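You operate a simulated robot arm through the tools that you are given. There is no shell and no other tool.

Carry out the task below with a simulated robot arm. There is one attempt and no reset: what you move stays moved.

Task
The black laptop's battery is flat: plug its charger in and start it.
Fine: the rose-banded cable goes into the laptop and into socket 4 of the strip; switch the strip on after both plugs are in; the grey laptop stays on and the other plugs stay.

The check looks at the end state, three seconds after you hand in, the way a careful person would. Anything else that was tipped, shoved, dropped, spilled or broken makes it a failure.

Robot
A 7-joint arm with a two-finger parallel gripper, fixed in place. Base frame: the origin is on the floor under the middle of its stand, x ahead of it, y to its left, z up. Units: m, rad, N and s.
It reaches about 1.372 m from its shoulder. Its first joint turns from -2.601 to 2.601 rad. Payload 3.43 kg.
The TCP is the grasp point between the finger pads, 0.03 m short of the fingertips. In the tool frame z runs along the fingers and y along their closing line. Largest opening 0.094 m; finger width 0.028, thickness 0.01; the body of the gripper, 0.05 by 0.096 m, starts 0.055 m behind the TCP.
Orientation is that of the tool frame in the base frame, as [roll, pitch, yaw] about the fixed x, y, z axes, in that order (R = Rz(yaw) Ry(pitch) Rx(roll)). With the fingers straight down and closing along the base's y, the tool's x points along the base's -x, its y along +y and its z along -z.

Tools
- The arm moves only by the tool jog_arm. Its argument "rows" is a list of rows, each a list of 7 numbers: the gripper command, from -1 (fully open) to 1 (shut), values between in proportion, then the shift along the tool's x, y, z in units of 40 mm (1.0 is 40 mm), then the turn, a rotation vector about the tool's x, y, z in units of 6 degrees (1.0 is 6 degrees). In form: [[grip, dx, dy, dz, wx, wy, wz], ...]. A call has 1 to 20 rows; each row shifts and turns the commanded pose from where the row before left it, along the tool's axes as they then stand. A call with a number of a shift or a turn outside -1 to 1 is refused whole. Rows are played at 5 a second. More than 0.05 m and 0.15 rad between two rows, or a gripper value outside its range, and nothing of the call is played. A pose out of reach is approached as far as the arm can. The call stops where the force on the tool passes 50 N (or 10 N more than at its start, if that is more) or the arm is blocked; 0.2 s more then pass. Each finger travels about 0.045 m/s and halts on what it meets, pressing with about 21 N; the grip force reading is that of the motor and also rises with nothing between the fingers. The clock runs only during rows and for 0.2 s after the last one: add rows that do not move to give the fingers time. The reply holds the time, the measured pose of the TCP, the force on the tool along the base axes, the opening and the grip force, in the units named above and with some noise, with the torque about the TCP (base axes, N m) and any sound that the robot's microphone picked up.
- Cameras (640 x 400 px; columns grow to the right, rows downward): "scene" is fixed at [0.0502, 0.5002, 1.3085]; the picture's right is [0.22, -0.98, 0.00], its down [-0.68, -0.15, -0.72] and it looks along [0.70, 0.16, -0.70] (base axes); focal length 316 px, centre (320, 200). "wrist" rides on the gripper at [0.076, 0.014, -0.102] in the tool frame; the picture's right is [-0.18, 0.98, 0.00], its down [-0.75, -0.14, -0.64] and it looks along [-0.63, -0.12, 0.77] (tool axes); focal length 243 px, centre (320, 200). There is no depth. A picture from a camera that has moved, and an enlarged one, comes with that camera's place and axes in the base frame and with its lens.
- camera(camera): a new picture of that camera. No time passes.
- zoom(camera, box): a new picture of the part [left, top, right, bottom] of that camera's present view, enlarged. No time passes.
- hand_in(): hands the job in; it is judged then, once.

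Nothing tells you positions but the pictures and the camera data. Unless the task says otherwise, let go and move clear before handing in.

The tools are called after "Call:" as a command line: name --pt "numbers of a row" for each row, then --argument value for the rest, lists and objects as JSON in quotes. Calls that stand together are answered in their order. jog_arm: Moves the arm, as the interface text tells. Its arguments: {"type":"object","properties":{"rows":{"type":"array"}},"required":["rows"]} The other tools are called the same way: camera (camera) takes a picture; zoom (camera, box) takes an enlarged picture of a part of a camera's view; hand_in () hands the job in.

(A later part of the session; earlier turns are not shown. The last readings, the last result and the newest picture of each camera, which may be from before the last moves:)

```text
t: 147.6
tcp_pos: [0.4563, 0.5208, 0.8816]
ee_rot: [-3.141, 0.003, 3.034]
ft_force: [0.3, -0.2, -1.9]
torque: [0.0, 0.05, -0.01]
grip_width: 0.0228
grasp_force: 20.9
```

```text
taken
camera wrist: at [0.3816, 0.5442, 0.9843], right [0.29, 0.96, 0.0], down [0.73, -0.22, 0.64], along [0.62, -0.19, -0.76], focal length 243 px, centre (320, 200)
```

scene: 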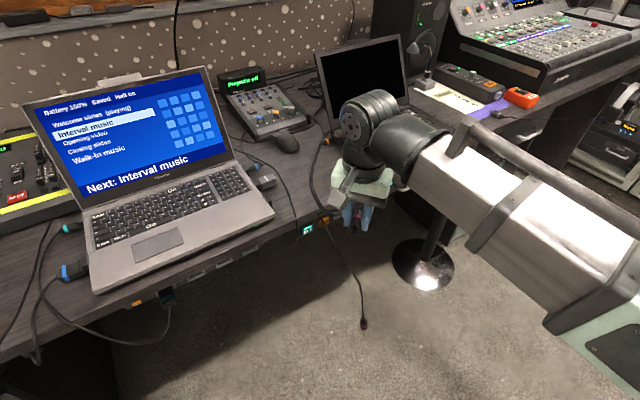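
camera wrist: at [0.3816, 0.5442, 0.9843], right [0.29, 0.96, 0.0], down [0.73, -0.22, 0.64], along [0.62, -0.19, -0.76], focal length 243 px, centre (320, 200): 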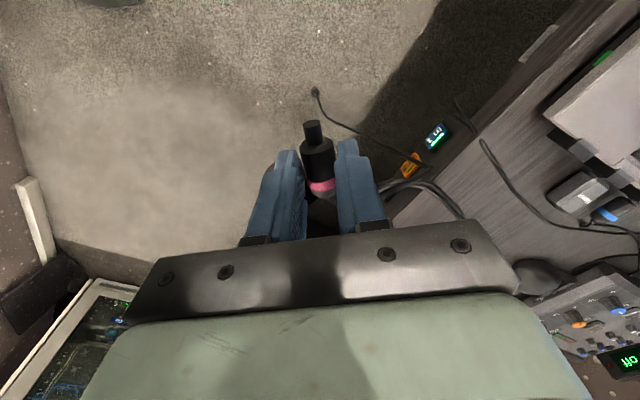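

The big plug trails below on its cable in open space. I'll let it settle under the gripper and then lower it to the floor.

Call:
jog_arm --pt "1 0 0 0 0 0 0" --pt "1 0 0 0 0 0 0" --pt "1 0 0 0 0 0 0" --pt "1 0 0 0 0 0 0" --pt "1 0 0 0 0 0 0" --pt "1 0 0 0 0 0 0" --pt "1 0 0 0 0 0 0" --pt "1 0 0 0 0 0 0" --pt "1 0 0 0 0 0 0" --pt "1 0 0 0 0 0 0" --pt "1 0 0 0 0 0 0" --pt "1 0 0 0 0 0 0" --pt "1 0 0 0 0 0 0" --pt "1 0 0 0 0 0 0" --pt "1 0 0 0 0 0 0"

Call:
camera --camera "scene"

Call:
camera --camera "wrist"

```text
t: 150.8
tcp_pos: [0.4577, 0.5201, 0.8817]
ee_rot: [-3.141, 0.005, 3.035]
ft_force: [-0.3, 0.4, -1.5]
torque: [0.02, 0.04, 0.02]
grip_width: 0.0225
grasp_force: 20.5
```

```text
taken
```

scene: 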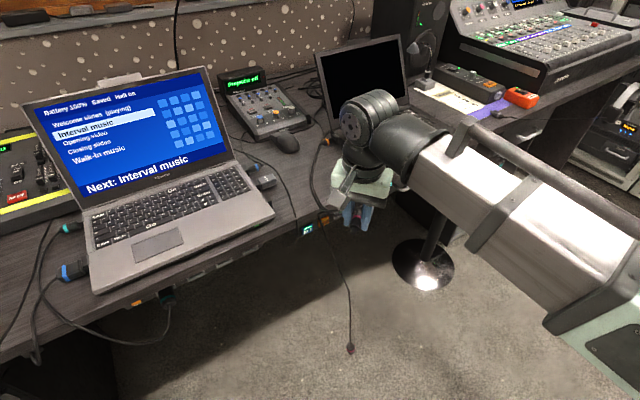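

```text
taken
camera wrist: at [0.3818, 0.5444, 0.9842], right [0.29, 0.96, 0.0], down [0.73, -0.22, 0.64], along [0.62, -0.18, -0.76], focal length 243 px, centre (320, 200)
```

wrist: 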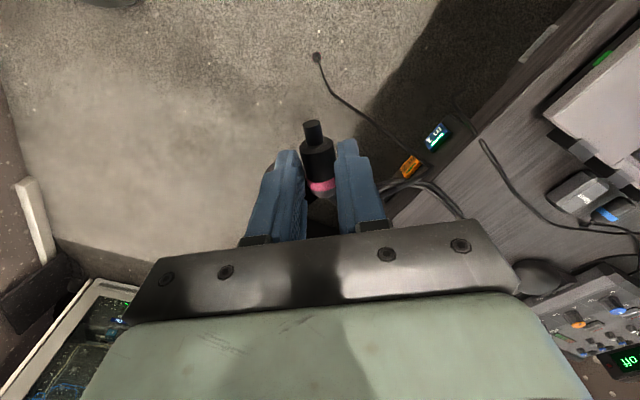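

Call:
jog_arm --pt "1 0 0 0.5 0 0 0" --pt "1 0 0 0.5 0 0 0" --pt "1 0 0 0.5 0 0 0" --pt "1 0 0 0.5 0 0 0" --pt "1 0 0 0.5 0 0 0" --pt "1 0 0 0.5 0 0 0" --pt "1 0 0 0.5 0 0 0" --pt "1 0 0 0.5 0 0 0" --pt "1 0 0 0.5 0 0 0" --pt "1 0 0 0.5 0 0 0" --pt "1 0 0 0.5 0 0 0" --pt "1 0 0 0.5 0 0 0"

Call:
camera --camera "scene"

Call:
camera --camera "wrist"

```text
t: 153.4
tcp_pos: [0.4597, 0.5204, 0.6414]
ee_rot: [3.141, 0.004, 3.035]
ft_force: [-1.0, 0.0, -1.1]
torque: [-0.01, -0.03, -0.01]
grip_width: 0.0228
grasp_force: 20.8
```

```text
taken
```

scene: 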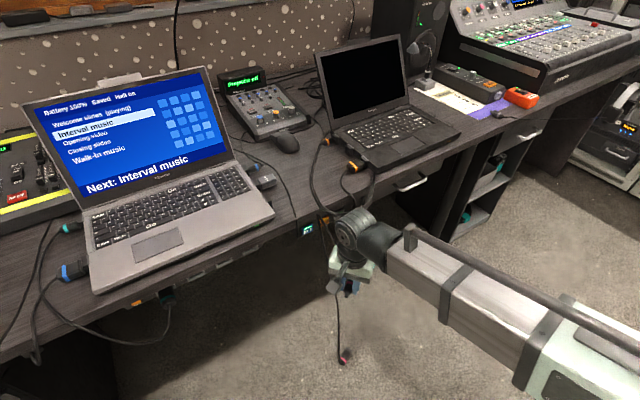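

```text
taken
camera wrist: at [0.3843, 0.5436, 0.7435], right [0.29, 0.96, 0.0], down [0.73, -0.22, 0.64], along [0.62, -0.18, -0.76], focal length 243 px, centre (320, 200)
```

wrist: 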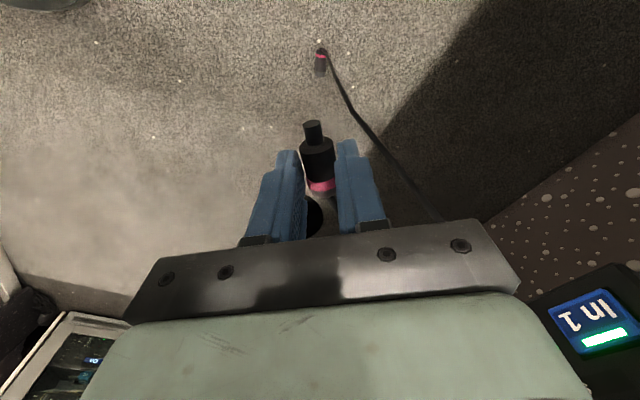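

The big plug is on open floor now, but I'd rather keep the small plug on the desk, so I'll carry it back up and set it down near the front edge; the big plug will then hang straight below within reach.

Call:
jog_arm --pt "1 0 0 -0.8 0 0 0" --pt "1 0 0 -0.8 0 0 0" --pt "1 0 0 -0.8 0 0 0" --pt "1 0 0 -0.8 0 0 0" --pt "1 0 0 -0.8 0 0 0" --pt "1 0 0 -0.8 0 0 0" --pt "1 0 0 -0.6 0 0 0" --pt "1 -0.49 0.237 0 0 0 0" --pt "1 -0.49 0.237 0 0 0 0" --pt "1 -0.49 0.237 0 0 0 0" --pt "1 -0.49 0.237 0 0 0 0" --pt "1 -0.49 0.237 0 0 0 0" --pt "1 -0.49 0.237 0 0 0 0" --pt "1 -0.49 0.237 0 0 0 0" --pt "1 -0.49 0.237 0 0 0 0" --pt "1 -0.49 0.237 0 0 0 0" --pt "1 -0.49 0.237 0 0 0 0"

Call:
camera --camera "wrist"

Call:
camera --camera "scene"

```text
t: 157.0
tcp_pos: [0.6629, 0.5953, 0.857]
ee_rot: [3.141, 0.004, 3.037]
ft_force: [-1.2, -0.4, -1.2]
torque: [0.0, -0.02, 0.0]
grip_width: 0.0231
grasp_force: 21.4
```

```text
taken
camera wrist: at [0.5874, 0.6173, 0.9607], right [0.29, 0.96, 0.0], down [0.73, -0.22, 0.64], along [0.62, -0.18, -0.76], focal length 243 px, centre (320, 200)
```

wrist: 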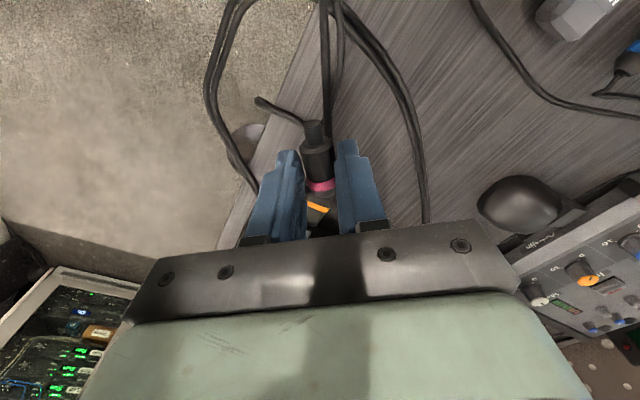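

```text
taken
```

scene: 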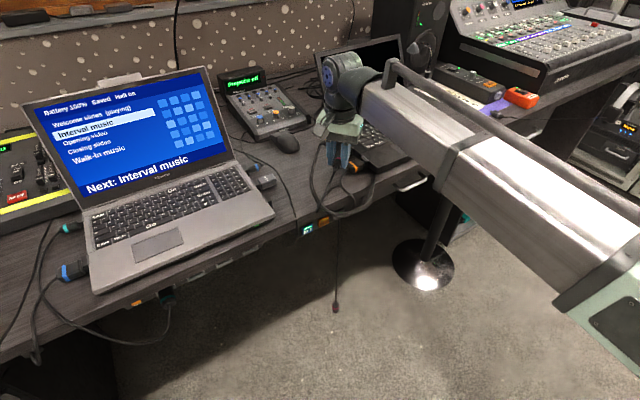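

Call:
jog_arm --pt "1 0 0 0.5 0 0 0" --pt "1 0 0 0.5 0 0 0" --pt "1 0 0 0.4 0 0 0" --pt "1 0 0 0.3 0 0 0" --pt "1 0 0 0 0 0 0"

Call:
zoom --camera "scene" --box '[300, 130, 390, 220]'

Call:
camera --camera "wrist"

```text
t: 158.2
tcp_pos: [0.6613, 0.5943, 0.7898]
ee_rot: [3.141, 0.003, 3.036]
ft_force: [0.1, 0.6, 0.0]
torque: [0.01, -0.02, 0.01]
grip_width: 0.0229
grasp_force: 21.1
```

```text
4.44 times, centred on (345, 175) of scene
camera zoom: at [0.0502, 0.5002, 1.3085], right [0.22, -0.98, 0.0], down [-0.68, -0.15, -0.72], along [0.7, 0.16, -0.7], focal length 1403 px, centre (209, 311)
```

zoom: 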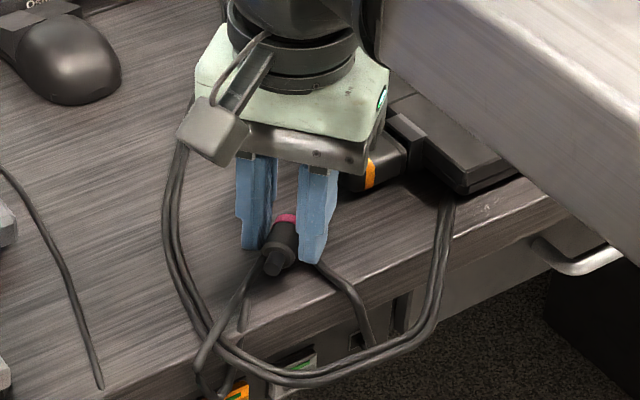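

```text
taken
camera wrist: at [0.5876, 0.6169, 0.8925], right [0.29, 0.96, 0.0], down [0.73, -0.22, 0.64], along [0.62, -0.18, -0.76], focal length 243 px, centre (320, 200)
```

wrist: 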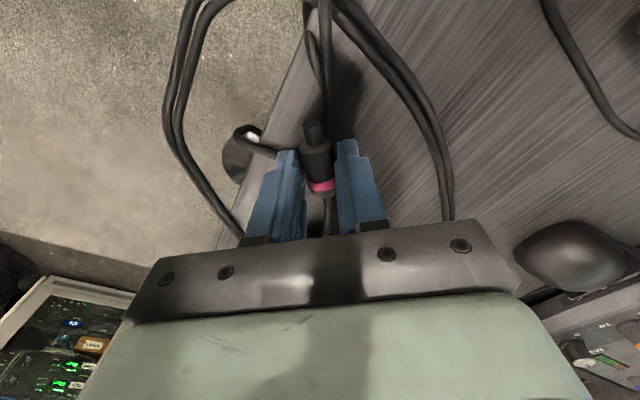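

Call:
jog_arm --pt "1 0 0 0.07 0 0 0" --pt "1 0 0 0.02 0 0 0"

Call:
jog_arm --pt "0.35 0 0 0 0 0 0" --pt "0.35 0 0 0 0 0 0" --pt "0.35 0 0 0 0 0 0"

Call:
zoom --camera "wrist" --box '[240, 70, 400, 230]'

Call:
camera --camera "scene"

```text
t: 158.8
tcp_pos: [0.6617, 0.593, 0.7872]
ee_rot: [3.141, 0.004, 3.033]
ft_force: [-0.8, -0.2, 0.0]
torque: [-0.02, 0.01, -0.01]
grip_width: 0.0227
grasp_force: 20.8
```

```text
t: 159.6
tcp_pos: [0.6624, 0.593, 0.786]
ee_rot: [3.141, 0.003, 3.034]
ft_force: [-0.2, -0.3, -0.3]
torque: [0.03, -0.01, -0.01]
grip_width: 0.0309
grasp_force: 0.1
```

```text
2.50 times, centred on (320, 150) of wrist
camera zoom: at [0.5879, 0.617, 0.8895], right [0.29, 0.96, 0.0], down [0.73, -0.22, 0.64], along [0.62, -0.18, -0.76], focal length 606 px, centre (320, 325)
```

zoom: 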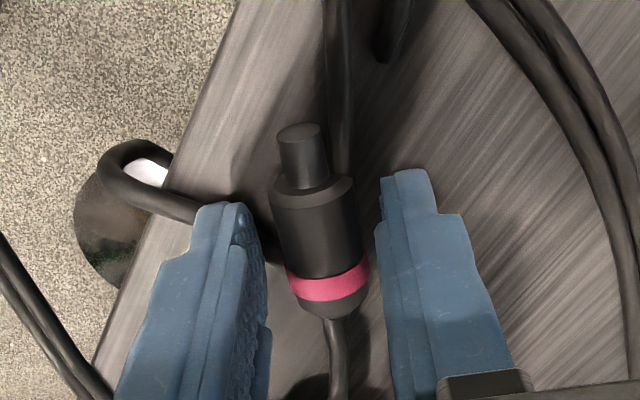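

```text
taken
```

scene: 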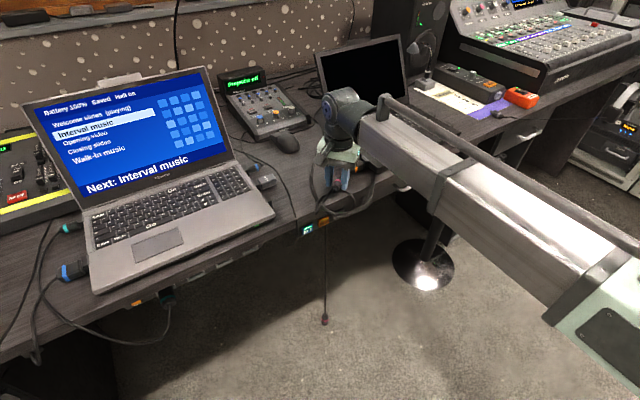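

The small plug rests on the desk. I'll open a little more, lift away and check the big plug settles.

Call:
jog_arm --pt "0.2 0 0 0 0 0 0" --pt "0.2 0 0 -0.3 0 0 0" --pt "0.2 0 0 -0.6 0 0 0" --pt "0.2 0 0 -0.9 0 0 0" --pt "0.2 0.5 0 -0.9 0 0 0" --pt "0.2 0.8 0 0 0 0 0" --pt "0.2 0.8 0 0 0 0 0" --pt "0.2 0.8 0 0 0 0 0" --pt "0.2 0.8 0 0 0 0 0"

Call:
camera --camera "scene"

Call:
camera --camera "wrist"

Call:
zoom --camera "scene" --box '[270, 220, 390, 350]'

```text
t: 161.6
tcp_pos: [0.5159, 0.612, 0.8936]
ee_rot: [3.141, 0.004, 3.036]
ft_force: [-0.6, -0.3, -0.8]
torque: [-0.01, 0.03, 0.01]
grip_width: 0.0378
grasp_force: 0.1
```

```text
taken
```

scene: 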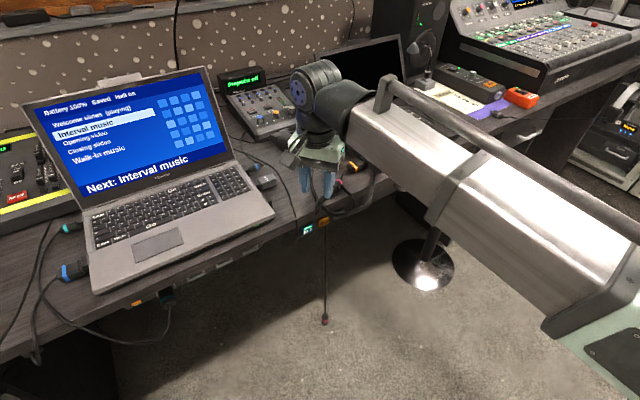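

```text
taken
camera wrist: at [0.4403, 0.6347, 0.9961], right [0.29, 0.96, 0.0], down [0.73, -0.22, 0.64], along [0.62, -0.18, -0.76], focal length 243 px, centre (320, 200)
```

wrist: 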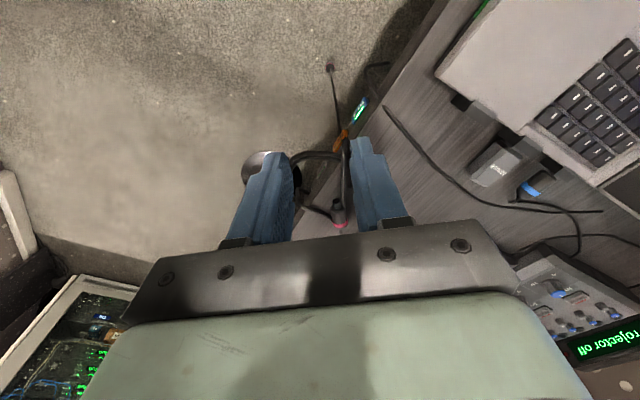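

```text
3.08 times, centred on (330, 285) of scene
camera zoom: at [0.0502, 0.5002, 1.3085], right [0.22, -0.98, 0.0], down [-0.68, -0.15, -0.72], along [0.7, 0.16, -0.7], focal length 971 px, centre (289, -62)
```

zoom: 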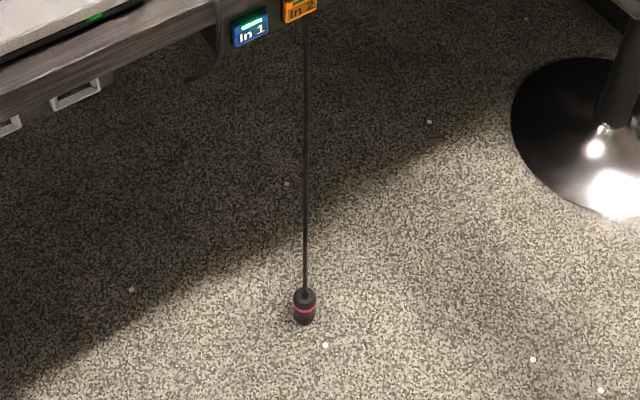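

The big plug hangs vertically right under the small one, tip just off the floor, at about p 0.883, q 0.022 – within reach. That lets me grasp it from above along its axis, which is exactly the grip I need for the socket. I'll turn the gripper and go down in front of the desk.

Call:
jog_arm --pt "0.0 0 0 0 0 0 -0.945" --pt "0.0 0 0 0 0 0 -0.945" --pt "0.0 0 0 0 0 0 -0.945" --pt "0.0 0 0 0 0 0 -0.945" --pt "0.0 0 0 0 0 0 -0.945" --pt "0.0 0 0 0 0 0 -0.945" --pt "0.0 0 0 0 0 0 -0.945" --pt "0.0 0 0 0 0 0 -0.945" --pt "0.0 0 0 0 0 0 -0.945" --pt "0.0 0.8 -0.7 0 0 0 0" --pt "0.0 0.8 -0.7 0 0 0 0" --pt "0.0 0.8 -0.7 0 0 0 0"

Call:
jog_arm --pt "-0.2 0 0 1 0 0 0" --pt "-0.2 0 0 1 0 0 0" --pt "-0.2 0 0 1 0 0 0" --pt "-0.2 0 0 1 0 0 0" --pt "-0.2 0 0 1 0 0 0" --pt "-0.2 0 0 1 0 0 0" --pt "-0.2 0 0 1 0 0 0" --pt "-0.2 0 0 1 0 0 0" --pt "-0.2 0 0 1 0 0 0" --pt "-0.2 0 0 1 0 0 0" --pt "-0.2 0 0 1 0 0 0" --pt "-0.2 0 0 1 0 0 0" --pt "-0.2 0 0 1 0 0 0" --pt "-0.2 0 0 1 0 0 0" --pt "-0.2 0 0 1 0 0 0" --pt "-0.2 0 0 1 0 0 0" --pt "-0.2 0 0 1 0 0 0"

Call:
camera --camera "wrist"

Call:
camera --camera "scene"

```text
t: 164.2
tcp_pos: [0.5056, 0.483, 0.8935]
ee_rot: [-3.138, 0.002, -2.357]
ft_force: [-0.2, 0.8, 0.3]
torque: [-0.02, 0.01, -0.01]
grip_width: 0.047
grasp_force: 0.1
```

```text
t: 167.8
tcp_pos: [0.5086, 0.4824, 0.2147]
ee_rot: [-3.138, 0.004, -2.357]
ft_force: [0.3, -0.4, 0.0]
torque: [0.03, 0.01, 0.02]
grip_width: 0.0562
grasp_force: 0.1
```

```text
taken
camera wrist: at [0.445, 0.4404, 0.3166], right [-0.56, 0.83, 0.0], down [0.63, 0.43, 0.64], along [0.53, 0.36, -0.76], focal length 243 px, centre (320, 200)
```

wrist: 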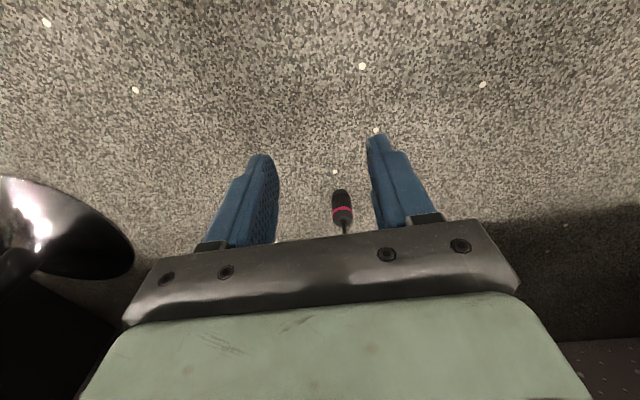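

```text
taken
```

scene: 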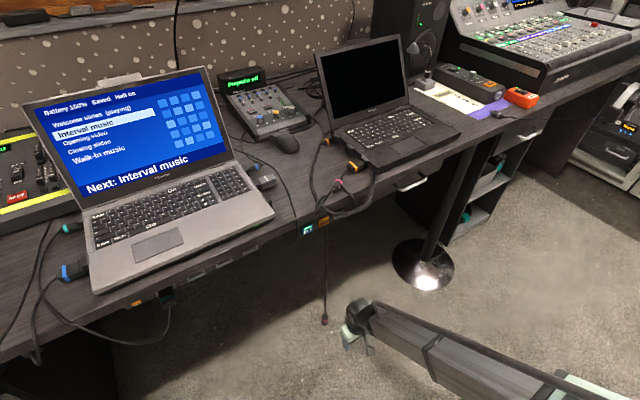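

The plug stands vertically with its tip at the floor (p≈0.868, q≈0.016). I'll move the open gripper over it, staying above its top.

Call:
jog_arm --pt "-0.2 -0.7 0.02 0 0 0 0" --pt "-0.2 -0.7 0.02 0 0 0 0" --pt "-0.2 -0.7 0.02 0 0 0 0" --pt "-0.2 -0.7 0.015 0 0 0 0" --pt "-0.2 -0.7 0 0 0 0 0" --pt "-0.2 -0.5 0 0 0 0 0" --pt "-0.2 0 0 0 0 0 0"

Call:
camera --camera "wrist"

Call:
zoom --camera "wrist" --box '[240, 80, 420, 240]'

Call:
zoom --camera "scene" --box '[270, 220, 430, 350]'

```text
t: 169.4
tcp_pos: [0.6209, 0.5976, 0.2143]
ee_rot: [-3.138, 0.001, -2.358]
ft_force: [-0.2, 0.4, 0.4]
torque: [-0.01, -0.03, -0.01]
grip_width: 0.0564
grasp_force: 0.0
```

```text
taken
camera wrist: at [0.5557, 0.5546, 0.3167], right [-0.56, 0.83, 0.0], down [0.63, 0.43, 0.64], along [0.53, 0.36, -0.77], focal length 243 px, centre (320, 200)
```

wrist: 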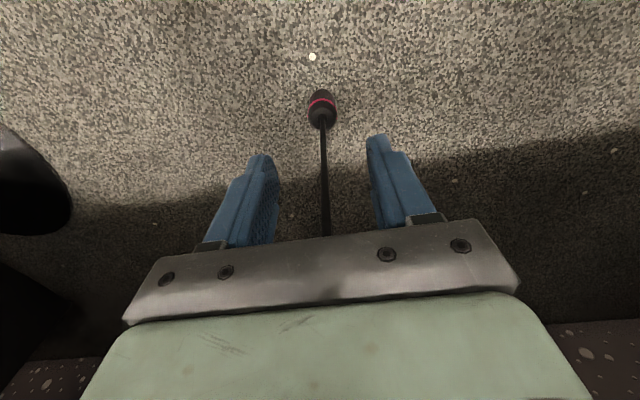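

```text
2.50 times, centred on (330, 160) of wrist
camera zoom: at [0.5557, 0.5546, 0.3167], right [-0.56, 0.83, 0.0], down [0.63, 0.43, 0.64], along [0.53, 0.36, -0.77], focal length 606 px, centre (295, 300)
```

zoom: 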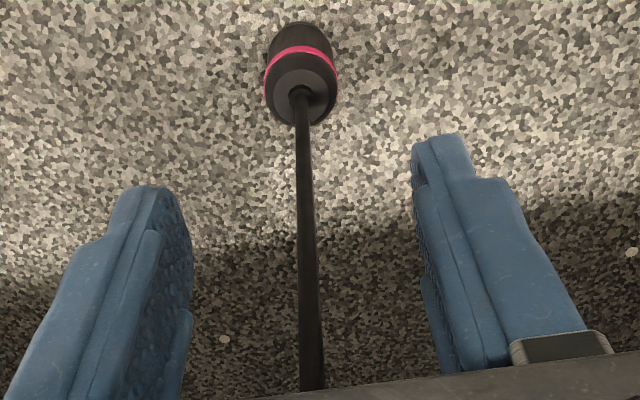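

```text
3.08 times, centred on (350, 285) of scene
camera zoom: at [0.0502, 0.5002, 1.3085], right [0.22, -0.98, 0.0], down [-0.68, -0.15, -0.72], along [0.7, 0.16, -0.7], focal length 971 px, centre (228, -62)
```

zoom: 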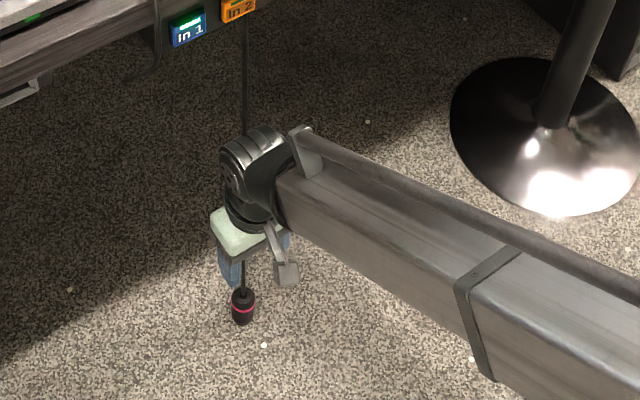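

The cable passes harmlessly between the fingers, and the plug's axis is at p≈0.881, q≈0.016. I'll shift the last 2 cm and lower partway, then check centring.

Call:
jog_arm --pt "-0.2 -0.48 0.01 0 0 0 0" --pt "-0.2 0 0 0.8 0 0 0" --pt "-0.2 0 0 0.8 0 0 0" --pt "-0.2 0 0 0.6 0 0 0" --pt "-0.2 0 0 0 0 0 0"

Call:
zoom --camera "wrist" --box '[240, 60, 420, 240]'

Call:
zoom --camera "scene" --box '[270, 240, 390, 350]'

```text
t: 170.6
tcp_pos: [0.6333, 0.6105, 0.1249]
ee_rot: [-3.139, 0.005, -2.358]
ft_force: [0.0, -0.4, 0.0]
torque: [-0.03, -0.01, -0.01]
grip_width: 0.0564
grasp_force: 0.1
```

```text
2.22 times, centred on (330, 150) of wrist
camera zoom: at [0.5694, 0.5689, 0.2284], right [-0.56, 0.83, 0.0], down [0.63, 0.43, 0.64], along [0.53, 0.36, -0.76], focal length 539 px, centre (298, 311)
```

zoom: 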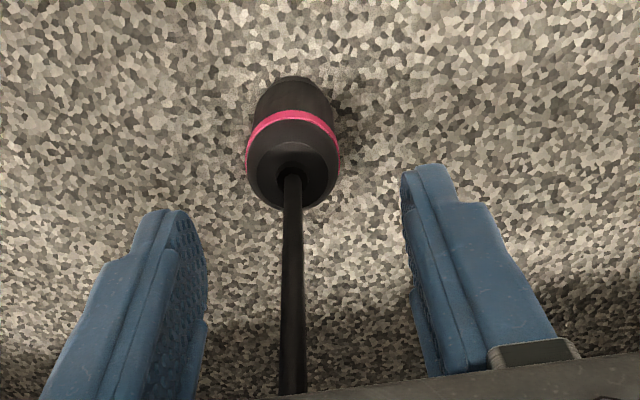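

```text
3.64 times, centred on (330, 295) of scene
camera zoom: at [0.0502, 0.5002, 1.3085], right [0.22, -0.98, 0.0], down [-0.68, -0.15, -0.72], along [0.7, 0.16, -0.7], focal length 1148 px, centre (284, -146)
```

zoom: 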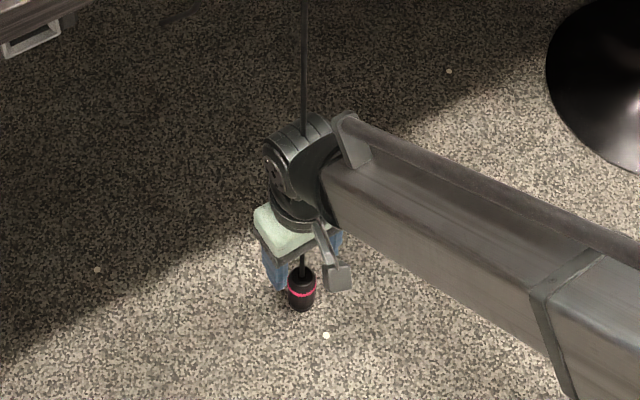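

Well centred. Lowering around the rear of the plug.

Call:
jog_arm --pt "-0.2 0.02 -0.035 0.5 0 0 0" --pt "-0.2 0 0 0.5 0 0 0" --pt "-0.2 0 0 0.5 0 0 0" --pt "-0.2 0 0 0 0 0 0"

Call:
zoom --camera "wrist" --box '[240, 60, 420, 240]'

Call:
zoom --camera "scene" --box '[290, 270, 370, 340]'

```text
t: 171.6
tcp_pos: [0.6352, 0.6116, 0.0656]
ee_rot: [-3.14, 0.001, -2.356]
ft_force: [-0.1, 1.6, 0.5]
torque: [0.0, -0.01, 0.0]
grip_width: 0.0563
grasp_force: 0.2
```

```text
2.22 times, centred on (330, 150) of wrist
camera zoom: at [0.5706, 0.5679, 0.1687], right [-0.56, 0.83, 0.0], down [0.63, 0.43, 0.64], along [0.53, 0.36, -0.76], focal length 539 px, centre (298, 311)
```

zoom: 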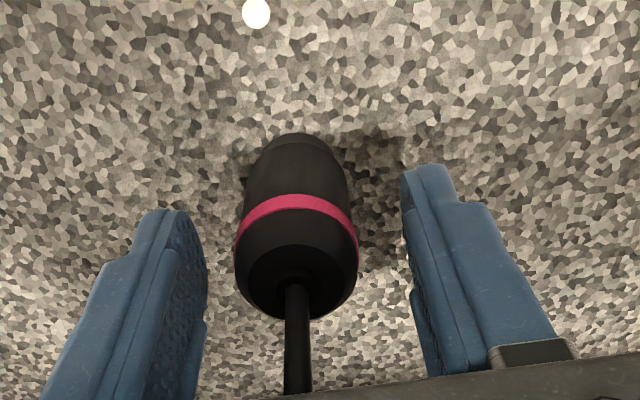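

```text
5.71 times, centred on (330, 305) of scene
camera zoom: at [0.0502, 0.5002, 1.3085], right [0.22, -0.98, 0.0], down [-0.68, -0.15, -0.72], along [0.7, 0.16, -0.7], focal length 1804 px, centre (263, -400)
```

zoom: 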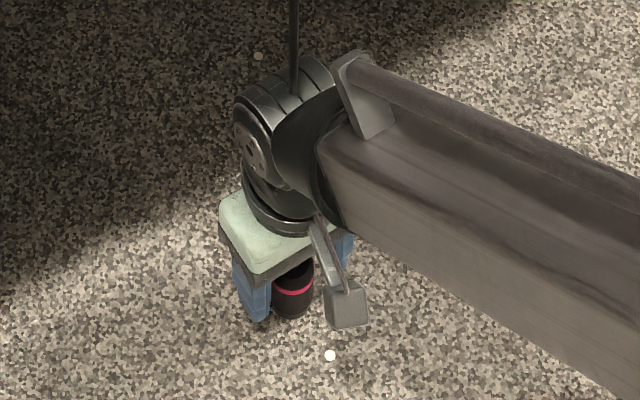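

Lowering 18 mm more so the fingers take a good hold behind the collar, then closing.

Call:
jog_arm --pt "-0.2 0 0 0.22 0 0 0" --pt "-0.2 0 0 0.22 0 0 0" --pt "-0.2 0 0 0 0 0 0" --pt "1 0 0 0 0 0 0" --pt "1 0 0 0 0 0 0" --pt "1 0 0 0 0 0 0" --pt "1 0 0 0 0 0 0"

Call:
zoom --camera "wrist" --box '[240, 60, 420, 240]'

```text
t: 173.2
tcp_pos: [0.6345, 0.6112, 0.0478]
ee_rot: [-3.137, 0.001, -2.358]
ft_force: [-1.0, 0.1, 0.3]
torque: [0.04, 0.02, 0.01]
grip_width: 0.0373
grasp_force: 20.9
```

```text
2.22 times, centred on (330, 150) of wrist
camera zoom: at [0.5702, 0.5677, 0.1516], right [-0.56, 0.83, 0.0], down [0.63, 0.43, 0.64], along [0.53, 0.36, -0.76], focal length 539 px, centre (298, 311)
```

zoom: 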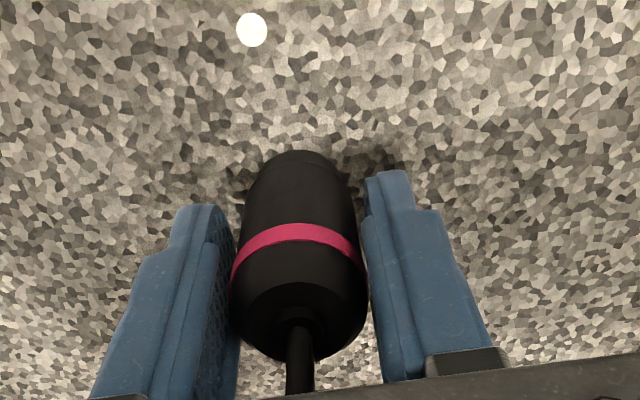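

It's held, though the grip reads 37 mm, so the plug is leaning about 2° between the pads. I'll ease open, tilt the hand to match, and close again.

Call:
jog_arm --pt "0.1 0 0 0 0 0 0" --pt "0.1 0 0 0 0 0 0" --pt "0.1 0 0 0 0.33 0 0" --pt "1 0 0 0 0 0 0" --pt "1 0 0 0 0 0 0" --pt "1 0 0 0 0 0 0" --pt "1 0 0 0 0 0 0"

Call:
zoom --camera "wrist" --box '[240, 60, 420, 240]'

```text
t: 174.8
tcp_pos: [0.6342, 0.6106, 0.0497]
ee_rot: [-3.105, 0.004, -2.358]
ft_force: [-0.1, 0.1, 2.9]
torque: [0.09, 0.08, -0.01]
grip_width: 0.0373
grasp_force: 20.8
```

```text
2.22 times, centred on (330, 150) of wrist
camera zoom: at [0.5677, 0.5703, 0.151], right [-0.56, 0.83, -0.04], down [0.62, 0.45, 0.65], along [0.55, 0.34, -0.76], focal length 539 px, centre (298, 311)
```

zoom: 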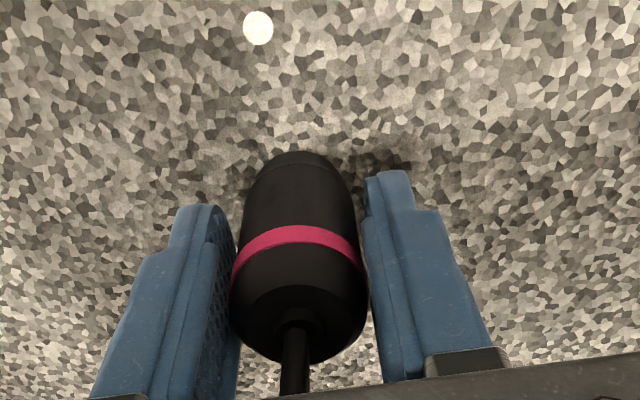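

Call:
jog_arm --pt "1 0 0 -0.4 0 0 0" --pt "1 0 0 -0.6 0 0 0" --pt "1 0 0 -0.6 0 0 0" --pt "1 0 0 0 0 0 0"

Call:
camera --camera "wrist"

Call:
zoom --camera "wrist" --box '[260, 100, 380, 230]'

Call:
zoom --camera "scene" --box '[270, 120, 390, 220]'

```text
t: 175.8
tcp_pos: [0.6323, 0.6108, 0.1133]
ee_rot: [-3.105, 0.002, -2.358]
ft_force: [-0.1, 0.0, -0.4]
torque: [-0.04, -0.03, -0.02]
grip_width: 0.0372
grasp_force: 21.2
```

```text
taken
camera wrist: at [0.5655, 0.5712, 0.2153], right [-0.56, 0.83, -0.04], down [0.62, 0.45, 0.65], along [0.55, 0.34, -0.76], focal length 243 px, centre (320, 200)
```

wrist: 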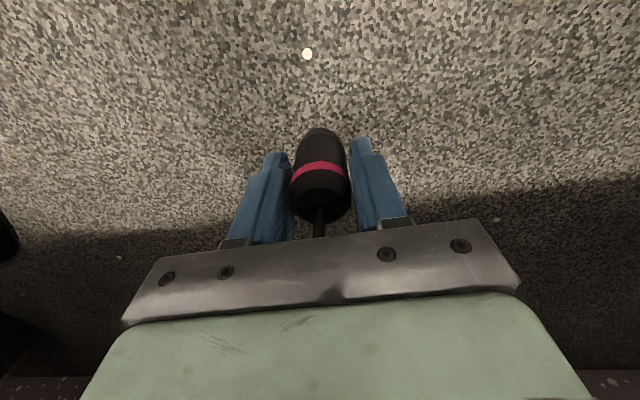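

```text
3.08 times, centred on (320, 165) of wrist
camera zoom: at [0.5655, 0.5712, 0.2153], right [-0.56, 0.83, -0.04], down [0.62, 0.45, 0.65], along [0.55, 0.34, -0.76], focal length 746 px, centre (320, 308)
```

zoom: 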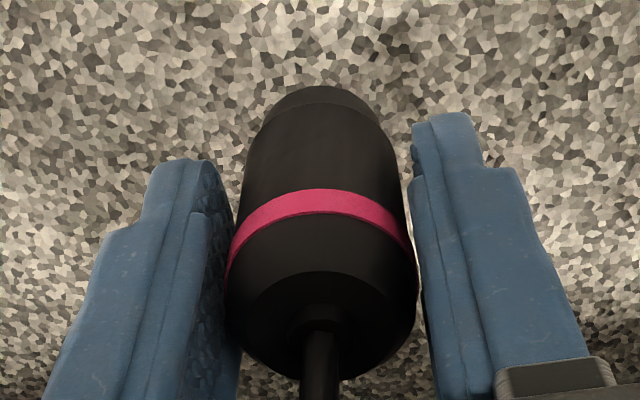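

```text
4.00 times, centred on (330, 170) of scene
camera zoom: at [0.0502, 0.5002, 1.3085], right [0.22, -0.98, 0.0], down [-0.68, -0.15, -0.72], along [0.7, 0.16, -0.7], focal length 1263 px, centre (280, 320)
```

zoom: 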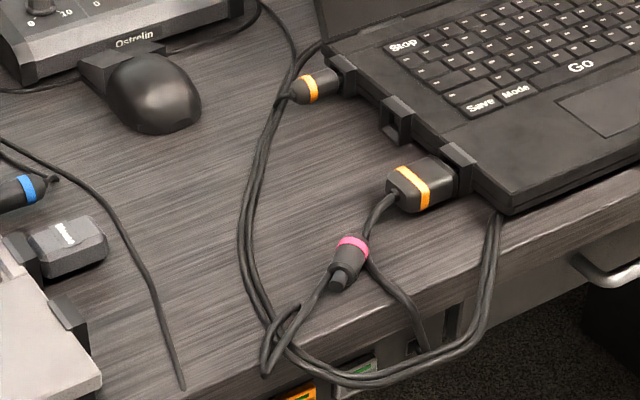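

The big plug is held along its axis and the small one stays on the desk. I'll back out from under the desk, correct the 2° lean, and rise in front of socket 4's column.

Call:
jog_arm --pt "1 0.8 0 -0.2 0 0 0" --pt "1 0.9 0 0 0 0 0" --pt "1 0.9 0 0 0 0 0" --pt "1 0.9 0 0 0 0 0" --pt "1 0.9 0 0 -0.33 0 0" --pt "1 0 0.5 -0.8 0 0 0" --pt "1 0 0.5 -0.8 0 0 0" --pt "1 0 0.5 -0.8 0 0 0" --pt "1 0 0.5 -0.8 0 0 0" --pt "1 0 0.5 -0.8 0 0 0" --pt "1 0 0.5 -0.8 0 0 0" --pt "1 0 0.5 -0.8 0 0 0" --pt "1 0 0.5 -0.8 0 0 0" --pt "1 0 0.5 -0.8 0 0 0" --pt "1 0 0.5 -0.8 0 0 0" --pt "1 0 0.5 -0.8 0 0 0"

Call:
jog_arm --pt "1 0 0 -1 0 0 0" --pt "1 0 0 -1 0 0 0" --pt "1 0 0 -1 0 0 0" --pt "1 0 0 -1 0 0 0" --pt "1 0 0 -1 0 0 0" --pt "1 -0.5 0 -1 0 0 0" --pt "1 -0.5 0 -1 0 0 0" --pt "1 -0.5 0 -1 0 0 0" --pt "1 -0.5 0 -1 0 0 0" --pt "1 0 0 -0.6 0 0 0"

Call:
camera --camera "scene"

Call:
camera --camera "wrist"

```text
t: 179.2
tcp_pos: [0.3495, 0.6433, 0.4723]
ee_rot: [-3.138, 0.002, -2.36]
ft_force: [0.3, -0.5, -0.2]
torque: [-0.04, 0.02, 0.0]
grip_width: 0.0371
grasp_force: 20.7
```

```text
t: 181.4
tcp_pos: [0.406, 0.6995, 0.8574]
ee_rot: [-3.138, 0.001, -2.359]
ft_force: [0.6, -0.3, -1.6]
torque: [-0.01, 0.02, 0.02]
grip_width: 0.0373
grasp_force: 21.3
```

```text
taken
```

scene: 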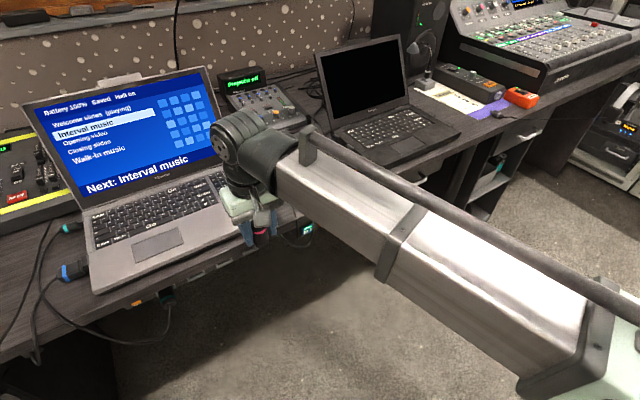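

```text
taken
camera wrist: at [0.3421, 0.6572, 0.959], right [-0.56, 0.83, 0.0], down [0.63, 0.43, 0.64], along [0.53, 0.36, -0.77], focal length 243 px, centre (320, 200)
```

wrist: 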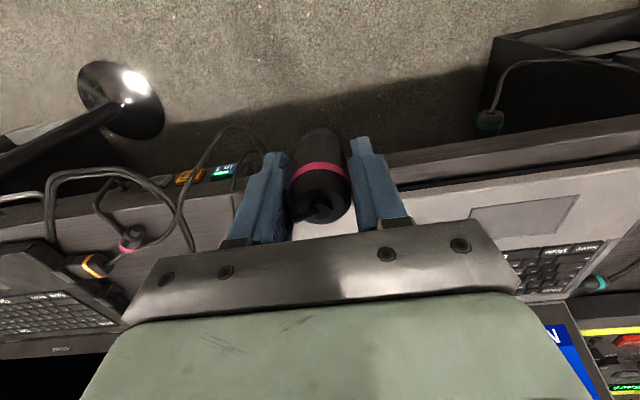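

Now rotating the hand to horizontal so the plug points into the desk.

Call:
jog_arm --pt "1 0 0 0 0 -1 0" --pt "1 0 0 0 0 -1 0" --pt "1 0 0 0 0 -1 0" --pt "1 0 0 0 0 -1 0" --pt "1 0 0 0 0 -1 0" --pt "1 0 0 0 0 -1 0" --pt "1 0 0 0 0 -1 0" --pt "1 0 0 0 0 -1 0" --pt "1 0 0 0 0 -1 0" --pt "1 0 0 0 0 -1 0" --pt "1 0 0 0 0 -1 0" --pt "1 0 0 0 0 -1 0" --pt "1 0 0 0 0 -1 0" --pt "1 0 0 0 0 -1 0" --pt "1 0 0 0 0 -1 0" --pt "1 0 0 0 0 0 0"

Call:
camera --camera "wrist"

Call:
zoom --camera "scene" --box '[220, 160, 360, 280]'

```text
t: 184.8
tcp_pos: [0.4069, 0.6998, 0.8551]
ee_rot: [-0.661, 1.567, 0.123]
ft_force: [0.1, 0.1, -0.1]
torque: [0.01, 0.01, 0.03]
grip_width: 0.0372
grasp_force: 21.0
```

```text
taken
camera wrist: at [0.3237, 0.6384, 0.7795], right [-0.69, 0.7, 0.18], down [-0.36, -0.55, 0.75], along [0.62, 0.46, 0.63], focal length 243 px, centre (320, 200)
```

wrist: 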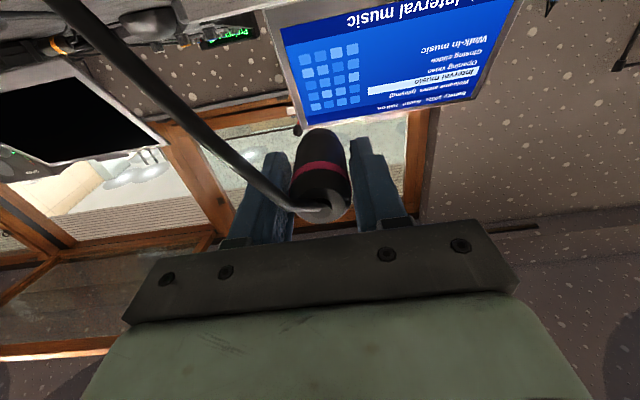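

```text
3.33 times, centred on (290, 220) of scene
camera zoom: at [0.0502, 0.5002, 1.3085], right [0.22, -0.98, 0.0], down [-0.68, -0.15, -0.72], along [0.7, 0.16, -0.7], focal length 1052 px, centre (420, 133)
```

zoom: 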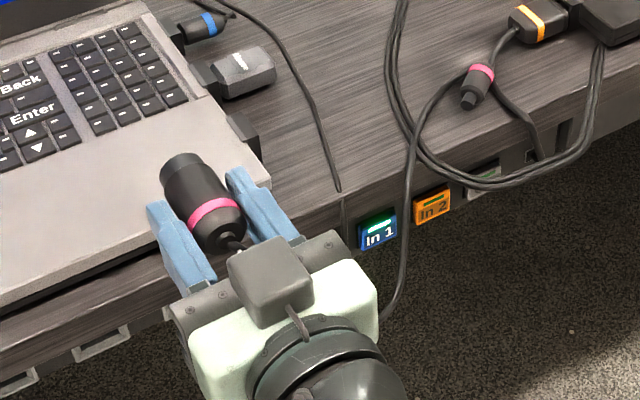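

The plug points level into the desk. I'll zoom to check its alignment with the tool before lowering.

Call:
zoom --camera "wrist" --box '[270, 110, 370, 230]'

Call:
zoom --camera "scene" --box '[245, 195, 305, 245]'

```text
3.33 times, centred on (320, 170) of wrist
camera zoom: at [0.3237, 0.6384, 0.7795], right [-0.69, 0.7, 0.18], down [-0.36, -0.55, 0.75], along [0.62, 0.46, 0.63], focal length 809 px, centre (320, 300)
```

zoom: 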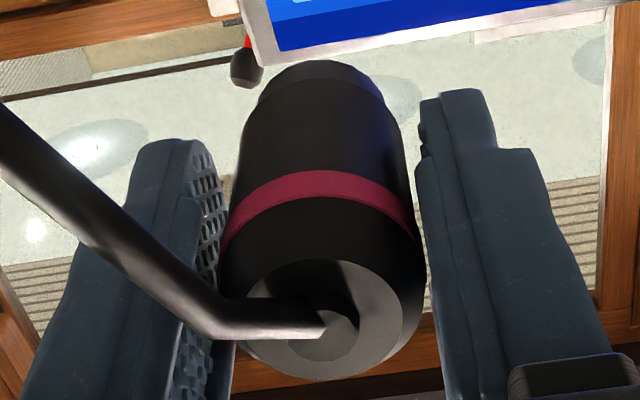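

```text
8.00 times, centred on (275, 220) of scene
camera zoom: at [0.0502, 0.5002, 1.3085], right [0.22, -0.98, 0.0], down [-0.68, -0.15, -0.72], along [0.7, 0.16, -0.7], focal length 2526 px, centre (680, 40)
```

zoom: 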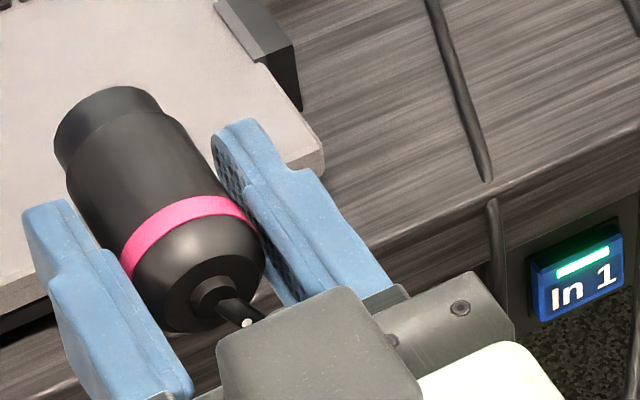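

Aligned well enough. Lowering to socket height in front of the strip.

Call:
jog_arm --pt "1 0.8 0 -0.1 0 0 0" --pt "1 0.8 0 0 0 0 0" --pt "1 0.8 0 0 0 0 0" --pt "1 0.8 0 0 0 0 0" --pt "1 0.8 0 0 0 0 0" --pt "1 0.8 -0.05 0 0 0 0" --pt "1 0.65 -0.07 0 0 0 0" --pt "1 0 0 0 0 0 0"

Call:
camera --camera "wrist"

Call:
zoom --camera "wrist" --box '[250, 40, 390, 220]'

Call:
zoom --camera "scene" --box '[220, 230, 320, 310]'

```text
t: 186.6
tcp_pos: [0.4068, 0.6945, 0.6364]
ee_rot: [-0.829, 1.567, -0.045]
ft_force: [-0.5, 0.5, -0.6]
torque: [-0.02, 0.02, -0.02]
grip_width: 0.037
grasp_force: 20.7
```

```text
taken
camera wrist: at [0.3253, 0.6329, 0.5614], right [-0.69, 0.7, 0.18], down [-0.36, -0.55, 0.75], along [0.62, 0.46, 0.63], focal length 243 px, centre (320, 200)
```

wrist: 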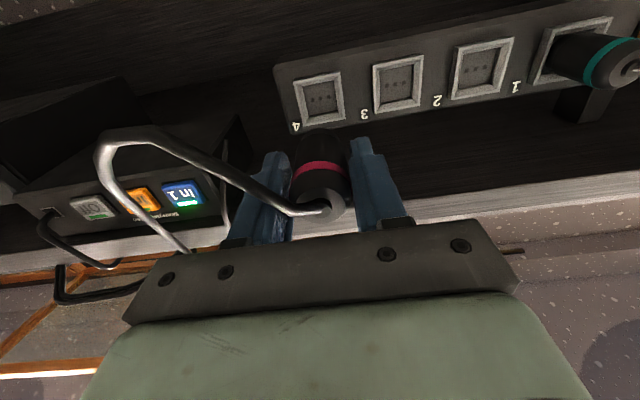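

```text
2.22 times, centred on (320, 130) of wrist
camera zoom: at [0.3253, 0.6329, 0.5614], right [-0.69, 0.7, 0.18], down [-0.36, -0.55, 0.75], along [0.62, 0.46, 0.63], focal length 539 px, centre (320, 356)
```

zoom: 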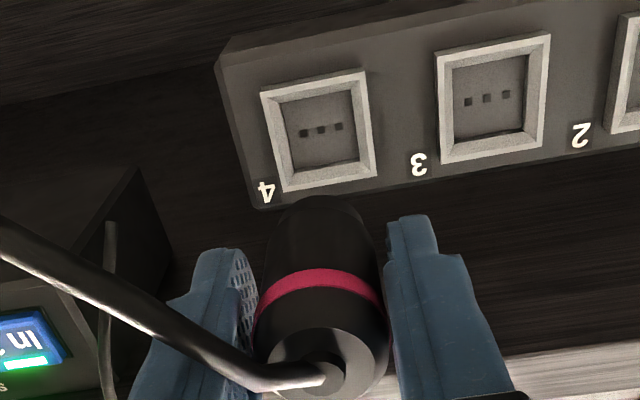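

```text
5.00 times, centred on (270, 270) of scene
camera zoom: at [0.0502, 0.5002, 1.3085], right [0.22, -0.98, 0.0], down [-0.68, -0.15, -0.72], along [0.7, 0.16, -0.7], focal length 1579 px, centre (570, -150)
```

zoom: 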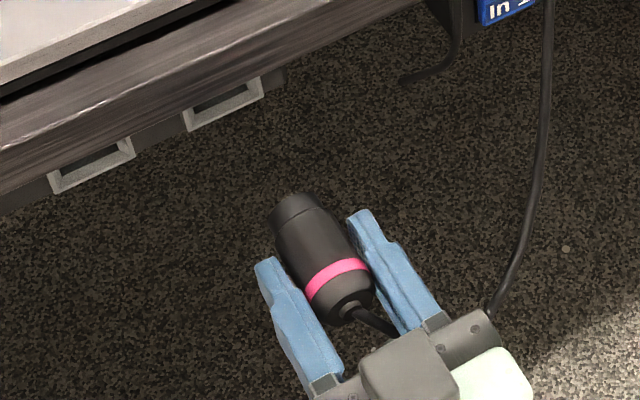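

Alignment with socket 4 is within about 1–2 mm. I'll drop 1 mm and advance until the collar is at the frame.

Call:
jog_arm --pt "1 0.025 0 0.5 0 0 0" --pt "1 0 0 0.6 0 0 0" --pt "1 0 0 0.6 0 0 0" --pt "1 0 0 0.5 0 0 0" --pt "1 0 0 0 0 0 0"

Call:
zoom --camera "wrist" --box '[270, 80, 380, 190]'

Call:
zoom --camera "scene" --box '[220, 230, 320, 310]'

```text
t: 187.8
tcp_pos: [0.4699, 0.755, 0.6354]
ee_rot: [-0.861, 1.568, -0.078]
ft_force: [-0.1, -0.4, -0.3]
torque: [-0.01, 0.05, -0.01]
grip_width: 0.037
grasp_force: 21.4
```

```text
3.64 times, centred on (325, 135) of wrist
camera zoom: at [0.388, 0.6941, 0.5609], right [-0.69, 0.7, 0.18], down [-0.36, -0.55, 0.75], along [0.62, 0.46, 0.63], focal length 882 px, centre (302, 436)
```

zoom: 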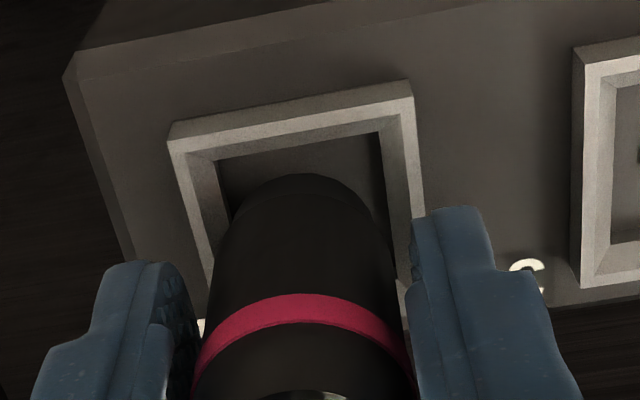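

```text
5.00 times, centred on (270, 270) of scene
camera zoom: at [0.0502, 0.5002, 1.3085], right [0.22, -0.98, 0.0], down [-0.68, -0.15, -0.72], along [0.7, 0.16, -0.7], focal length 1579 px, centre (570, -150)
```

zoom: 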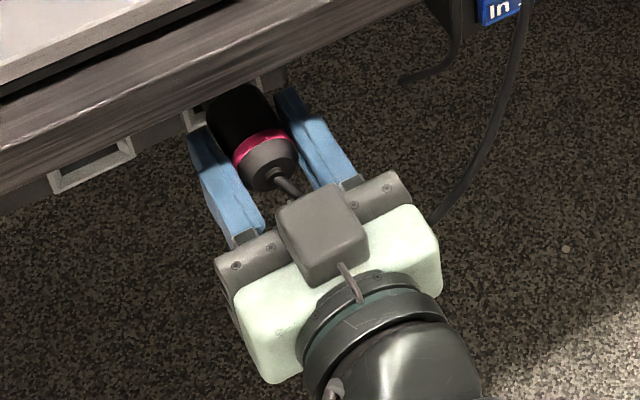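

The collar is inside the frame's outline but about 1 mm too far right of centre in the socket. I'll shift left by that and begin the insertion in small steps.

Call:
jog_arm --pt "1 0 0.03 0 0 0 0" --pt "1 0 0 0.1 0 0 0" --pt "1 0 0 0.1 0 0 0" --pt "1 0 0 0 0 0 0"

Call:
zoom --camera "wrist" --box '[270, 80, 380, 190]'

```text
t: 188.8
tcp_pos: [0.4737, 0.7618, 0.6371]
ee_rot: [-0.905, 1.568, -0.121]
ft_force: [0.5, -0.2, -0.8]
torque: [-0.03, 0.02, -0.01]
grip_width: 0.0374
grasp_force: 21.1
```

```text
3.64 times, centred on (325, 135) of wrist
camera zoom: at [0.3921, 0.7005, 0.561], right [-0.69, 0.7, 0.18], down [-0.36, -0.55, 0.75], along [0.62, 0.46, 0.63], focal length 882 px, centre (302, 436)
```

zoom: 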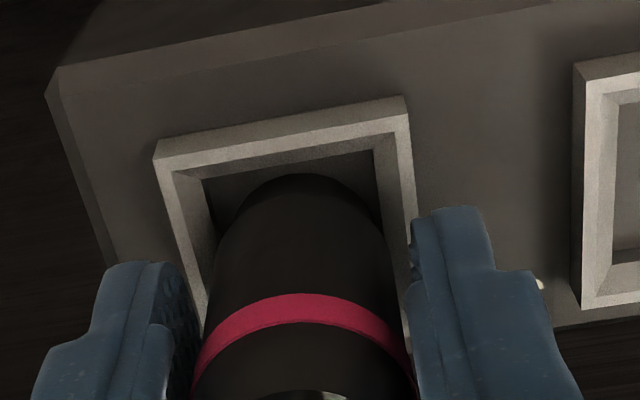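

Call:
jog_arm --pt "1 0 0 0.05 0 0 0" --pt "1 0 0 0.05 0 0 0" --pt "1 0 0 0 0 0 0"

Call:
zoom --camera "wrist" --box '[270, 80, 380, 190]'

```text
t: 189.6
tcp_pos: [0.4771, 0.7648, 0.6386]
ee_rot: [-0.751, 1.567, 0.031]
ft_force: [-15.4, -13.8, 0.4]
torque: [0.11, -0.07, 0.05]
grip_width: 0.0372
grasp_force: 21.1
```

```text
3.64 times, centred on (325, 135) of wrist
camera zoom: at [0.395, 0.7033, 0.5616], right [-0.69, 0.7, 0.18], down [-0.36, -0.55, 0.75], along [0.62, 0.46, 0.63], focal length 882 px, centre (302, 436)
```

zoom: 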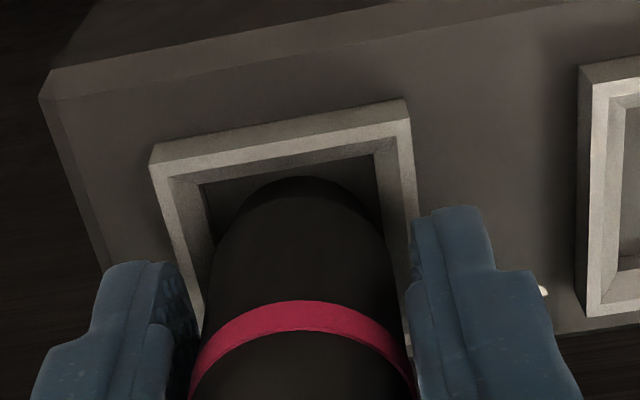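

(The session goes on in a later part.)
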